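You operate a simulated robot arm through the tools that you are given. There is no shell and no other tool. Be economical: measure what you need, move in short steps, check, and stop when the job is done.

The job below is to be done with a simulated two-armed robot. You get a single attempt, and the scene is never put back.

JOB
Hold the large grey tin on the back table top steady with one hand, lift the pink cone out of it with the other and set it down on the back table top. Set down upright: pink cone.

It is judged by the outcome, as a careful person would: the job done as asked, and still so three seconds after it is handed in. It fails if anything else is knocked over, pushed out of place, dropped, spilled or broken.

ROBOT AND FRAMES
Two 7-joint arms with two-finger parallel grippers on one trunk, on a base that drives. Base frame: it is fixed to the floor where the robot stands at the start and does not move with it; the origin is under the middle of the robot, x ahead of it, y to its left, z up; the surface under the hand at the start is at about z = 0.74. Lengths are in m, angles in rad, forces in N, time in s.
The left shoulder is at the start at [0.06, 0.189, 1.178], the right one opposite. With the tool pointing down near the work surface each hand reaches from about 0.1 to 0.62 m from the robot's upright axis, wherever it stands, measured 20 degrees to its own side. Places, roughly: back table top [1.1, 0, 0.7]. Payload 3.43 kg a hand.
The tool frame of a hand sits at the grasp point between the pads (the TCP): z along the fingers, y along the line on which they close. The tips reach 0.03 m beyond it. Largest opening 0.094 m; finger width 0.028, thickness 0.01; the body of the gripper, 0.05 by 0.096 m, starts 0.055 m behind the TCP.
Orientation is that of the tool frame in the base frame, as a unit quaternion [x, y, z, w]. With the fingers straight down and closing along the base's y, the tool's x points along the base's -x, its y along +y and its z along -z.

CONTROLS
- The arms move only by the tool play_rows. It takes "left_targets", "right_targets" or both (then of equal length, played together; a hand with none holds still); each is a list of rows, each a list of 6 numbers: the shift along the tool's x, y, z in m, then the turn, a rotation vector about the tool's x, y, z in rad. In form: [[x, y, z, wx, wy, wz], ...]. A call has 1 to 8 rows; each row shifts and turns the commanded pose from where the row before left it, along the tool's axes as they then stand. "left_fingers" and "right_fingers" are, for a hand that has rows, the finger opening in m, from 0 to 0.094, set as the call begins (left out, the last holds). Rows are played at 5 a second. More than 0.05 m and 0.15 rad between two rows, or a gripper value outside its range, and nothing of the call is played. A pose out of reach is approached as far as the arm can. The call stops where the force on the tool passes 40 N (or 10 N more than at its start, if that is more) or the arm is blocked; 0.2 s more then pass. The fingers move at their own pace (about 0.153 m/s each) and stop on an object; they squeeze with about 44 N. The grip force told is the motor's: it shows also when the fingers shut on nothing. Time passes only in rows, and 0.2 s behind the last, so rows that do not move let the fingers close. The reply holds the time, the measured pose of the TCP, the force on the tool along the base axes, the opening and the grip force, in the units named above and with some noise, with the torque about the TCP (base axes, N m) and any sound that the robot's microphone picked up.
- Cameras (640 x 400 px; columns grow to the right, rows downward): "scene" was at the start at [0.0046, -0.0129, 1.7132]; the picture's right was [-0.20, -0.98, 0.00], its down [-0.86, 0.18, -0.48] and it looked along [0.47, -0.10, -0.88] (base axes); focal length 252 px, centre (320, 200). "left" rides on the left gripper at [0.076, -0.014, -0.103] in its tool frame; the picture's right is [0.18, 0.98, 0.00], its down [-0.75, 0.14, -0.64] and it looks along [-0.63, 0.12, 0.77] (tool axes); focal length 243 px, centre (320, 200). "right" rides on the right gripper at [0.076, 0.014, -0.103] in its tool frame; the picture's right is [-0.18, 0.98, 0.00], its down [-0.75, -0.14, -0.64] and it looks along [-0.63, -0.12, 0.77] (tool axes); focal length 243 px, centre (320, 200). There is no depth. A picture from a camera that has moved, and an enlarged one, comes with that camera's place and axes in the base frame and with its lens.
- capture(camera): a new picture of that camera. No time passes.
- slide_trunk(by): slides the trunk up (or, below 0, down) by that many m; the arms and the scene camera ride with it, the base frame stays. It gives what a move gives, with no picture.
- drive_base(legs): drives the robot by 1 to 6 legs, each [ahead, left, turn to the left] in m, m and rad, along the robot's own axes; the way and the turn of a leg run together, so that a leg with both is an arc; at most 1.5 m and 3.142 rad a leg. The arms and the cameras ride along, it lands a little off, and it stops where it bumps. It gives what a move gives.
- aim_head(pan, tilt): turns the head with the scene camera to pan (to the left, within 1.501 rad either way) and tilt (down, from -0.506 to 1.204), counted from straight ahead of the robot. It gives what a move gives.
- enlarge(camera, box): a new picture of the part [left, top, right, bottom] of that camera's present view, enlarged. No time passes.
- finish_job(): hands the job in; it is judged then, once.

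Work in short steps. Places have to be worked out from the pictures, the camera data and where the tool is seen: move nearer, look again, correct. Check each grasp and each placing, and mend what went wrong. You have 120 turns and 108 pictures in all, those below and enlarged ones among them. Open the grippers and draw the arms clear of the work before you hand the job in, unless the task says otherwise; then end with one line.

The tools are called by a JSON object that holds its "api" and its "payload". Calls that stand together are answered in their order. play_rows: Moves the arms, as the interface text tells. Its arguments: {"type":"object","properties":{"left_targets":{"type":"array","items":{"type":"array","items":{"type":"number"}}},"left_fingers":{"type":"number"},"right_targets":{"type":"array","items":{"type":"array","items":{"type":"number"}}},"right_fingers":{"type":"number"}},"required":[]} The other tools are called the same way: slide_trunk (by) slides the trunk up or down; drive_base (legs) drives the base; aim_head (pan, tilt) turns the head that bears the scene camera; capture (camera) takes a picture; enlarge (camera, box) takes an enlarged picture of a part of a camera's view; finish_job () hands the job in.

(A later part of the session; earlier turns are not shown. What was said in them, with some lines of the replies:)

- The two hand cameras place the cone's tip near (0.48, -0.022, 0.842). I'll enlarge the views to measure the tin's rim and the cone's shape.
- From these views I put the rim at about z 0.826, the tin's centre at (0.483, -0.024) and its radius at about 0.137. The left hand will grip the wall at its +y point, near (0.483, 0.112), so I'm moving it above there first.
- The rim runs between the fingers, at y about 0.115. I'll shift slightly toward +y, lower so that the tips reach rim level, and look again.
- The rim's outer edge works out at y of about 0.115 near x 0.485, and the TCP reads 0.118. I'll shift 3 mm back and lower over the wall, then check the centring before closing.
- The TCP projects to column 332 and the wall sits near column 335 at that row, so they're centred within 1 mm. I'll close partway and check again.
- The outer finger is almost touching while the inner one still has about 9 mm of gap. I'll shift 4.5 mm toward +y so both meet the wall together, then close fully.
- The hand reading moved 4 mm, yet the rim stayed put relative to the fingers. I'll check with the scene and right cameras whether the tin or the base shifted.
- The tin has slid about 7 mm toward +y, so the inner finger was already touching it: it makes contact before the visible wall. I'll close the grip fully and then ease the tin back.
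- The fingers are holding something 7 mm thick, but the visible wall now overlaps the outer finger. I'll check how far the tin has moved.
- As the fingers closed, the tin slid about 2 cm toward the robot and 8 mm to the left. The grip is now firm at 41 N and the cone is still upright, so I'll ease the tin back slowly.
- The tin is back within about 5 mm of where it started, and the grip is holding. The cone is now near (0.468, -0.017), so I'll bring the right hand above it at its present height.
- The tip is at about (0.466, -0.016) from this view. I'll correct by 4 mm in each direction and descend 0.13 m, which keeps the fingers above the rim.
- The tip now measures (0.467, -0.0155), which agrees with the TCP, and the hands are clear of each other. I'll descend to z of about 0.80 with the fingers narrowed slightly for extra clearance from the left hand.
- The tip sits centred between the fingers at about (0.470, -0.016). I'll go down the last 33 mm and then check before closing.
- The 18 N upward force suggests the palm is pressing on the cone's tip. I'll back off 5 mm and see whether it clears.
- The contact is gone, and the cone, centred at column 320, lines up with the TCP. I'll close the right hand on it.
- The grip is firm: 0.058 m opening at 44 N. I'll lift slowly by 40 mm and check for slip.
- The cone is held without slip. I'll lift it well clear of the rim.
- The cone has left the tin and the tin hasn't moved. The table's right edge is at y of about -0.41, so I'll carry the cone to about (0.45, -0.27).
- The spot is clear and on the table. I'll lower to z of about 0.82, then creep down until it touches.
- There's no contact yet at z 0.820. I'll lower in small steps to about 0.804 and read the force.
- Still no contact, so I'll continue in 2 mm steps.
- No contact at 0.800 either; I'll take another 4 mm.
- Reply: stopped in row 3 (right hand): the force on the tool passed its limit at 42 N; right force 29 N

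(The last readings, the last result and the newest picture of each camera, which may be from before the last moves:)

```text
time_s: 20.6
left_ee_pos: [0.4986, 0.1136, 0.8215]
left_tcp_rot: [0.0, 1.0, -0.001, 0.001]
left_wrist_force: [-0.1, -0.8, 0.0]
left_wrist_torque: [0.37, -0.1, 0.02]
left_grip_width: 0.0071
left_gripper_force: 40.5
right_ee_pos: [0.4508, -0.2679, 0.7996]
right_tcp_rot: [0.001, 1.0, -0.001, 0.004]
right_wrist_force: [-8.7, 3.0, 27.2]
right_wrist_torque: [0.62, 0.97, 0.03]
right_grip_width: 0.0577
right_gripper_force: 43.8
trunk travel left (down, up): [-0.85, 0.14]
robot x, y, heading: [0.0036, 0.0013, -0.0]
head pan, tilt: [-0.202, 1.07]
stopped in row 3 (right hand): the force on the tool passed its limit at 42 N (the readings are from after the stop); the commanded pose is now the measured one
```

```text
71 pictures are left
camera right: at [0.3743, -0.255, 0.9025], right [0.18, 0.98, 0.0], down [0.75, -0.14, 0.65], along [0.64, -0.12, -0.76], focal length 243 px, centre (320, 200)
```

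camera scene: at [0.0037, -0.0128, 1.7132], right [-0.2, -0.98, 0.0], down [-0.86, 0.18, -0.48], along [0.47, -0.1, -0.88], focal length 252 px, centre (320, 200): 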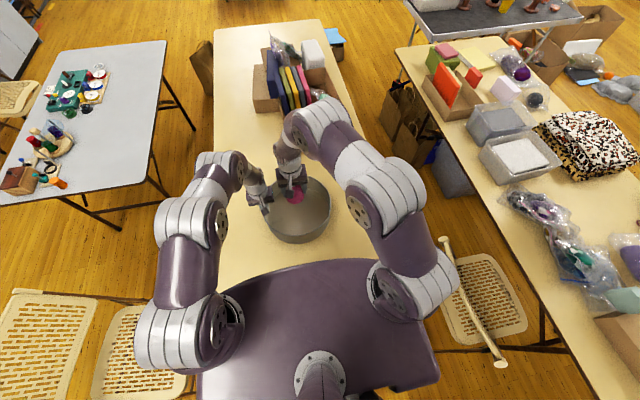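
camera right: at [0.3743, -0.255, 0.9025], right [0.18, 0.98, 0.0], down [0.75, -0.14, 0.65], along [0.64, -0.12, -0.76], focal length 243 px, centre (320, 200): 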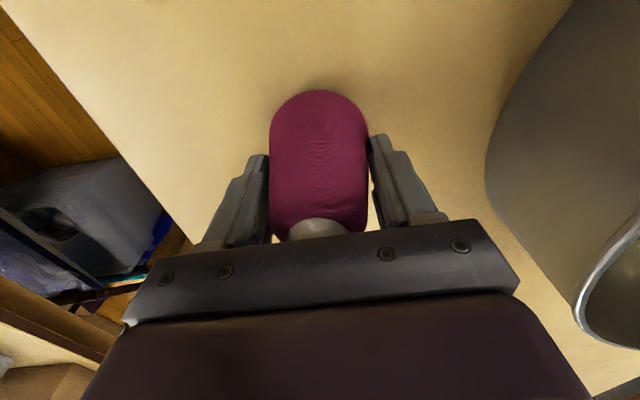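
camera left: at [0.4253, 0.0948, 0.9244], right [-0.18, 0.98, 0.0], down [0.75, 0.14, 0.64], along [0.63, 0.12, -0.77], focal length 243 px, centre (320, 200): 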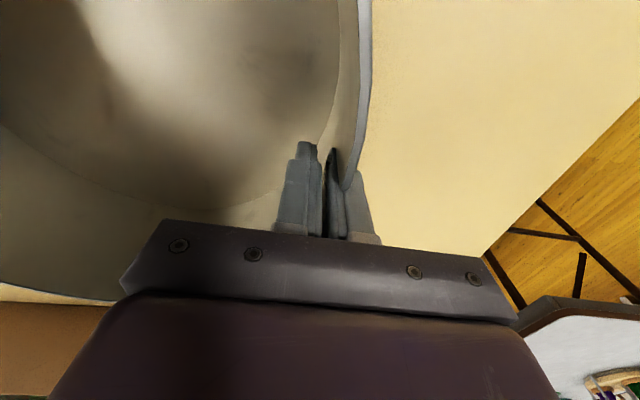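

It's on the table, though pressed too hard at about 27 N. I'll ease up 1.5 mm to relieve it before opening.

{"api": "play_rows", "payload": {"right_targets": [[0, 0, -0.0015, 0, 0, 0], [0, 0, 0, 0, 0, 0]]}}

```text
time_s: 21.2
left_ee_pos: [0.5008, 0.1118, 0.8227]
left_tcp_rot: [0.001, 1.0, 0.0, 0.0]
left_wrist_force: [0.6, 0.3, -0.1]
left_wrist_torque: [0.05, 0.08, -0.1]
left_grip_width: 0.0066
left_gripper_force: 41.5
right_ee_pos: [0.4502, -0.2693, 0.7995]
right_tcp_rot: [0.0, 1.0, -0.001, 0.003]
right_wrist_force: [-7.5, 0.0, 16.7]
right_wrist_torque: [0.27, 0.4, 0.08]
right_grip_width: 0.0578
right_gripper_force: 44.5
trunk travel left (down, up): [-0.85, 0.14]
robot x, y, heading: [0.0012, -0.002, 0.003]
head pan, tilt: [-0.202, 1.07]
```

It's still pressing at 17 N, so I'll ease up a further 1 mm.

{"api": "play_rows", "payload": {"right_targets": [[0, 0, -0.001, 0, 0, 0], [0, 0, 0, 0, 0, 0]]}}

```text
time_s: 21.8
left_ee_pos: [0.5005, 0.112, 0.8221]
left_tcp_rot: [0.0, 1.0, 0.0, 0.001]
left_wrist_force: [-2.4, 2.1, 6.2]
left_wrist_torque: [-0.05, -0.14, -0.13]
left_grip_width: 0.0071
left_gripper_force: 41.3
right_ee_pos: [0.4522, -0.269, 0.7997]
right_tcp_rot: [0.0, 1.0, 0.0, 0.002]
right_wrist_force: [-1.5, -0.1, -1.4]
right_wrist_torque: [0.0, 0.0, -0.03]
right_grip_width: 0.0576
right_gripper_force: 44.1
trunk travel left (down, up): [-0.85, 0.14]
robot x, y, heading: [-0.0004, 0.0015, 0.001]
head pan, tilt: [-0.202, 1.07]
```

The load is gone and the cone is at table level within a millimetre. I'll open the right fingers.

{"api": "play_rows", "payload": {"right_targets": [[0, 0, 0, 0, 0, 0], [0, 0, 0, 0, 0, 0], [0, 0, 0, 0, 0, 0]], "right_fingers": 0.088}}

{"api": "capture", "payload": {"camera": "right"}}

```text
time_s: 22.6
left_ee_pos: [0.5014, 0.1115, 0.8211]
left_tcp_rot: [-0.001, 1.0, 0.001, -0.001]
left_wrist_force: [-0.6, 2.6, 7.0]
left_wrist_torque: [0.0, -0.03, -0.11]
left_grip_width: 0.0071
left_gripper_force: 41.3
right_ee_pos: [0.453, -0.2694, 0.8009]
right_tcp_rot: [0.0, 1.0, 0.0, 0.003]
right_wrist_force: [-0.1, 0.1, 0.4]
right_wrist_torque: [0.0, -0.02, 0.01]
right_grip_width: 0.088
right_gripper_force: 0.1
trunk travel left (down, up): [-0.85, 0.14]
robot x, y, heading: [0.0003, 0.0008, -0.001]
head pan, tilt: [-0.202, 1.07]
```

```text
70 pictures are left
camera right: at [0.3756, -0.2561, 0.9028], right [0.18, 0.98, 0.0], down [0.75, -0.14, 0.65], along [0.63, -0.12, -0.76], focal length 243 px, centre (320, 200)
```

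right: 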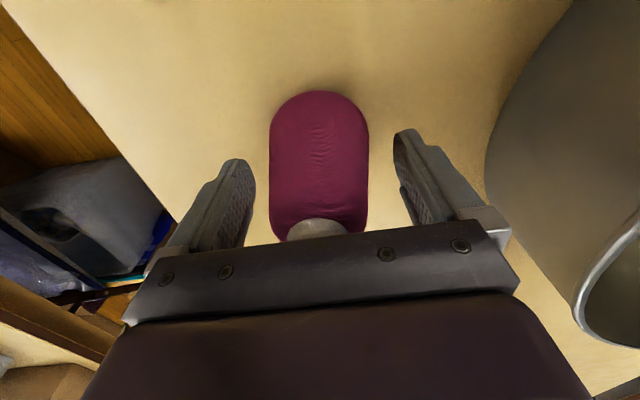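

The cone stands free. I'll raise the right hand straight up.

{"api": "play_rows", "payload": {"right_targets": [[0, 0, -0.02, 0, 0, 0], [0, 0, -0.03, 0, 0, 0], [0, 0, -0.04, 0, 0, 0], [0, 0, -0.05, 0, 0, 0], [0, 0, -0.05, 0, 0, 0], [0, 0, -0.05, 0, 0, 0], [0, 0, 0, 0, 0, 0]]}}

{"api": "capture", "payload": {"camera": "right"}}

{"api": "enlarge", "payload": {"camera": "left", "box": [240, 100, 400, 200]}}

```text
time_s: 24.2
left_ee_pos: [0.5003, 0.1129, 0.8221]
left_tcp_rot: [0.0, 1.0, 0.0, -0.001]
left_wrist_force: [-0.9, 2.5, 8.8]
left_wrist_torque: [0.01, -0.41, -0.07]
left_grip_width: 0.0068
left_gripper_force: 40.8
right_ee_pos: [0.4524, -0.2667, 1.0432]
right_tcp_rot: [-0.001, 1.0, -0.001, 0.003]
right_wrist_force: [-0.3, 0.8, -0.5]
right_wrist_torque: [0.0, -0.03, -0.05]
right_grip_width: 0.088
right_gripper_force: 0.0
trunk travel left (down, up): [-0.85, 0.14]
robot x, y, heading: [-0.0038, 0.0008, 0.001]
head pan, tilt: [-0.202, 1.07]
```

```text
69 pictures are left
camera right: at [0.3758, -0.2538, 1.1461], right [0.18, 0.98, 0.0], down [0.75, -0.14, 0.65], along [0.63, -0.12, -0.76], focal length 243 px, centre (320, 200)
```

right: 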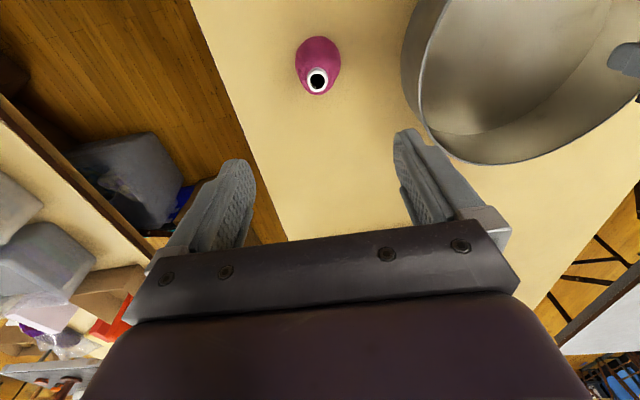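

```text
4.00 times, centred on (320, 150) of left
camera zoom: at [0.4247, 0.0949, 0.9243], right [-0.18, 0.98, 0.0], down [0.75, 0.14, 0.64], along [0.63, 0.12, -0.77], focal length 970 px, centre (320, 400)
```

zoom: 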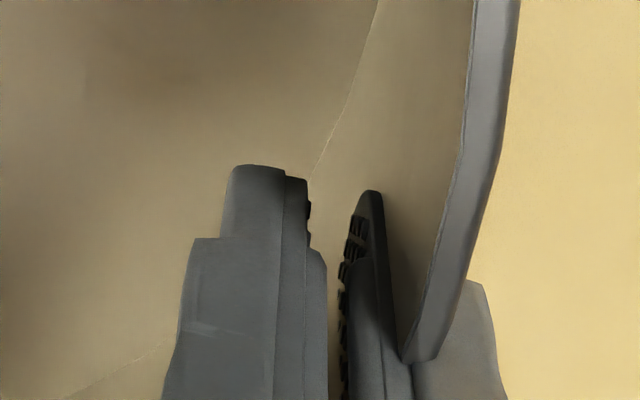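

The cone stands upright on the table. I'll release the tin by opening the left hand partway and checking for any disturbance.

{"api": "play_rows", "payload": {"left_targets": [[0, 0, 0, 0, 0, 0], [0, 0, 0, 0, 0, 0]], "left_fingers": 0.04}}

{"api": "capture", "payload": {"camera": "left"}}

{"api": "enlarge", "payload": {"camera": "scene", "box": [240, 150, 400, 250]}}

```text
time_s: 24.8
left_ee_pos: [0.5007, 0.111, 0.8215]
left_tcp_rot: [0.0, 1.0, 0.0, -0.001]
left_wrist_force: [-0.9, -0.3, 0.0]
left_wrist_torque: [-0.01, 0.0, 0.03]
left_grip_width: 0.0399
left_gripper_force: 0.0
right_ee_pos: [0.4524, -0.2662, 1.0434]
right_tcp_rot: [-0.001, 1.0, -0.001, 0.003]
right_wrist_force: [-0.4, -0.4, 0.3]
right_wrist_torque: [-0.03, 0.01, 0.01]
right_grip_width: 0.0878
right_gripper_force: 0.0
trunk travel left (down, up): [-0.85, 0.14]
robot x, y, heading: [-0.0026, -0.0008, 0.0]
head pan, tilt: [-0.202, 1.07]
```

```text
67 pictures are left
camera left: at [0.4251, 0.0948, 0.9239], right [-0.18, 0.98, 0.0], down [0.75, 0.14, 0.64], along [0.63, 0.12, -0.77], focal length 243 px, centre (320, 200)
```

left: 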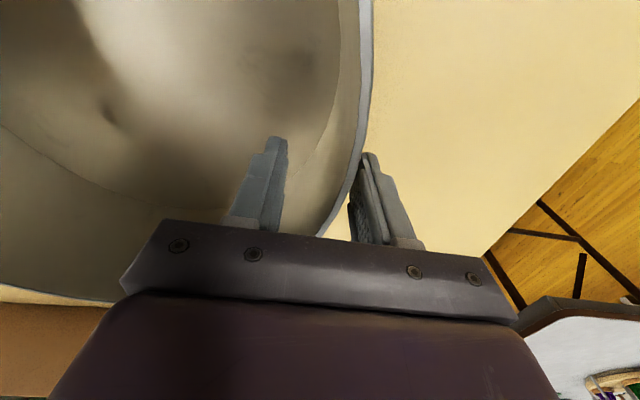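

```text
4.00 times, centred on (320, 200) of scene
camera zoom: at [0.0041, -0.0128, 1.7132], right [-0.2, -0.98, 0.0], down [-0.86, 0.18, -0.48], along [0.47, -0.1, -0.88], focal length 1006 px, centre (320, 200)
```

zoom: 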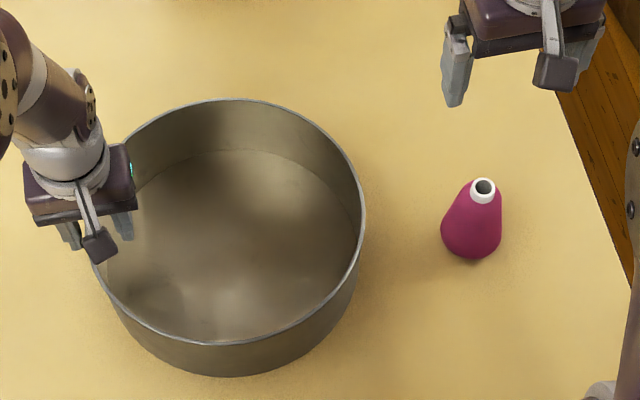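

The tin stayed where it was and the left hand is free with no force on it. I'll widen the left fingers a little and raise that hand straight up.

{"api": "play_rows", "payload": {"left_targets": [[0, 0, -0.015, 0, 0, 0], [0, 0, -0.03, 0, 0, 0], [0, 0, -0.045, 0, 0, 0], [0, 0, -0.05, 0, 0, 0], [0, 0, -0.05, 0, 0, 0], [0, 0, -0.04, 0, 0, 0], [0, 0, 0, 0, 0, 0]], "left_fingers": 0.05}}

{"api": "capture", "payload": {"camera": "scene"}}

```text
time_s: 26.4
left_ee_pos: [0.5, 0.1102, 1.0508]
left_tcp_rot: [0.0, 1.0, 0.0, -0.001]
left_wrist_force: [-0.3, 0.7, -0.6]
left_wrist_torque: [0.02, 0.04, 0.06]
left_grip_width: 0.05
left_gripper_force: 0.1
right_ee_pos: [0.453, -0.267, 1.0421]
right_tcp_rot: [0.0, 1.0, 0.001, 0.001]
right_wrist_force: [0.6, -0.1, 0.1]
right_wrist_torque: [-0.06, 0.01, -0.03]
right_grip_width: 0.0879
right_gripper_force: 0.0
trunk travel left (down, up): [-0.85, 0.14]
robot x, y, heading: [0.0011, -0.0037, -0.0]
head pan, tilt: [-0.202, 1.07]
```

```text
65 pictures are left
camera scene: at [0.0051, -0.0129, 1.7132], right [-0.2, -0.98, 0.0], down [-0.86, 0.18, -0.48], along [0.47, -0.1, -0.88], focal length 252 px, centre (320, 200)
```

scene: 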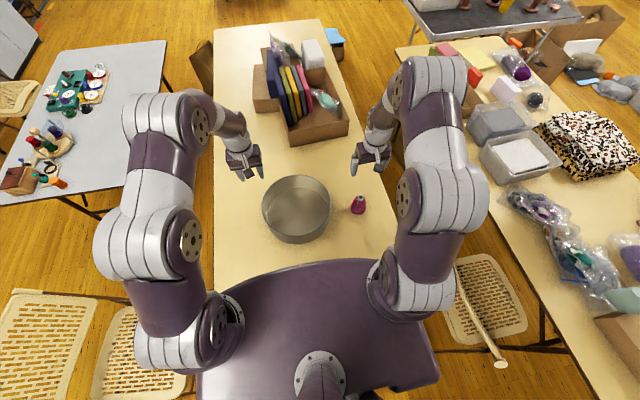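

The cone stands upright on the table beside the tin, both hands are open and clear, and nothing else was disturbed. I'm handing the job in.

{"api": "finish_job", "payload": {}}

```text
The job is handed in.
```

The pink cone is out of the grey tin and standing upright on the back table top. The tin slid about 2 cm while I was gripping it; I eased it back to within about 5 mm of where it started and held it steady for the lift.
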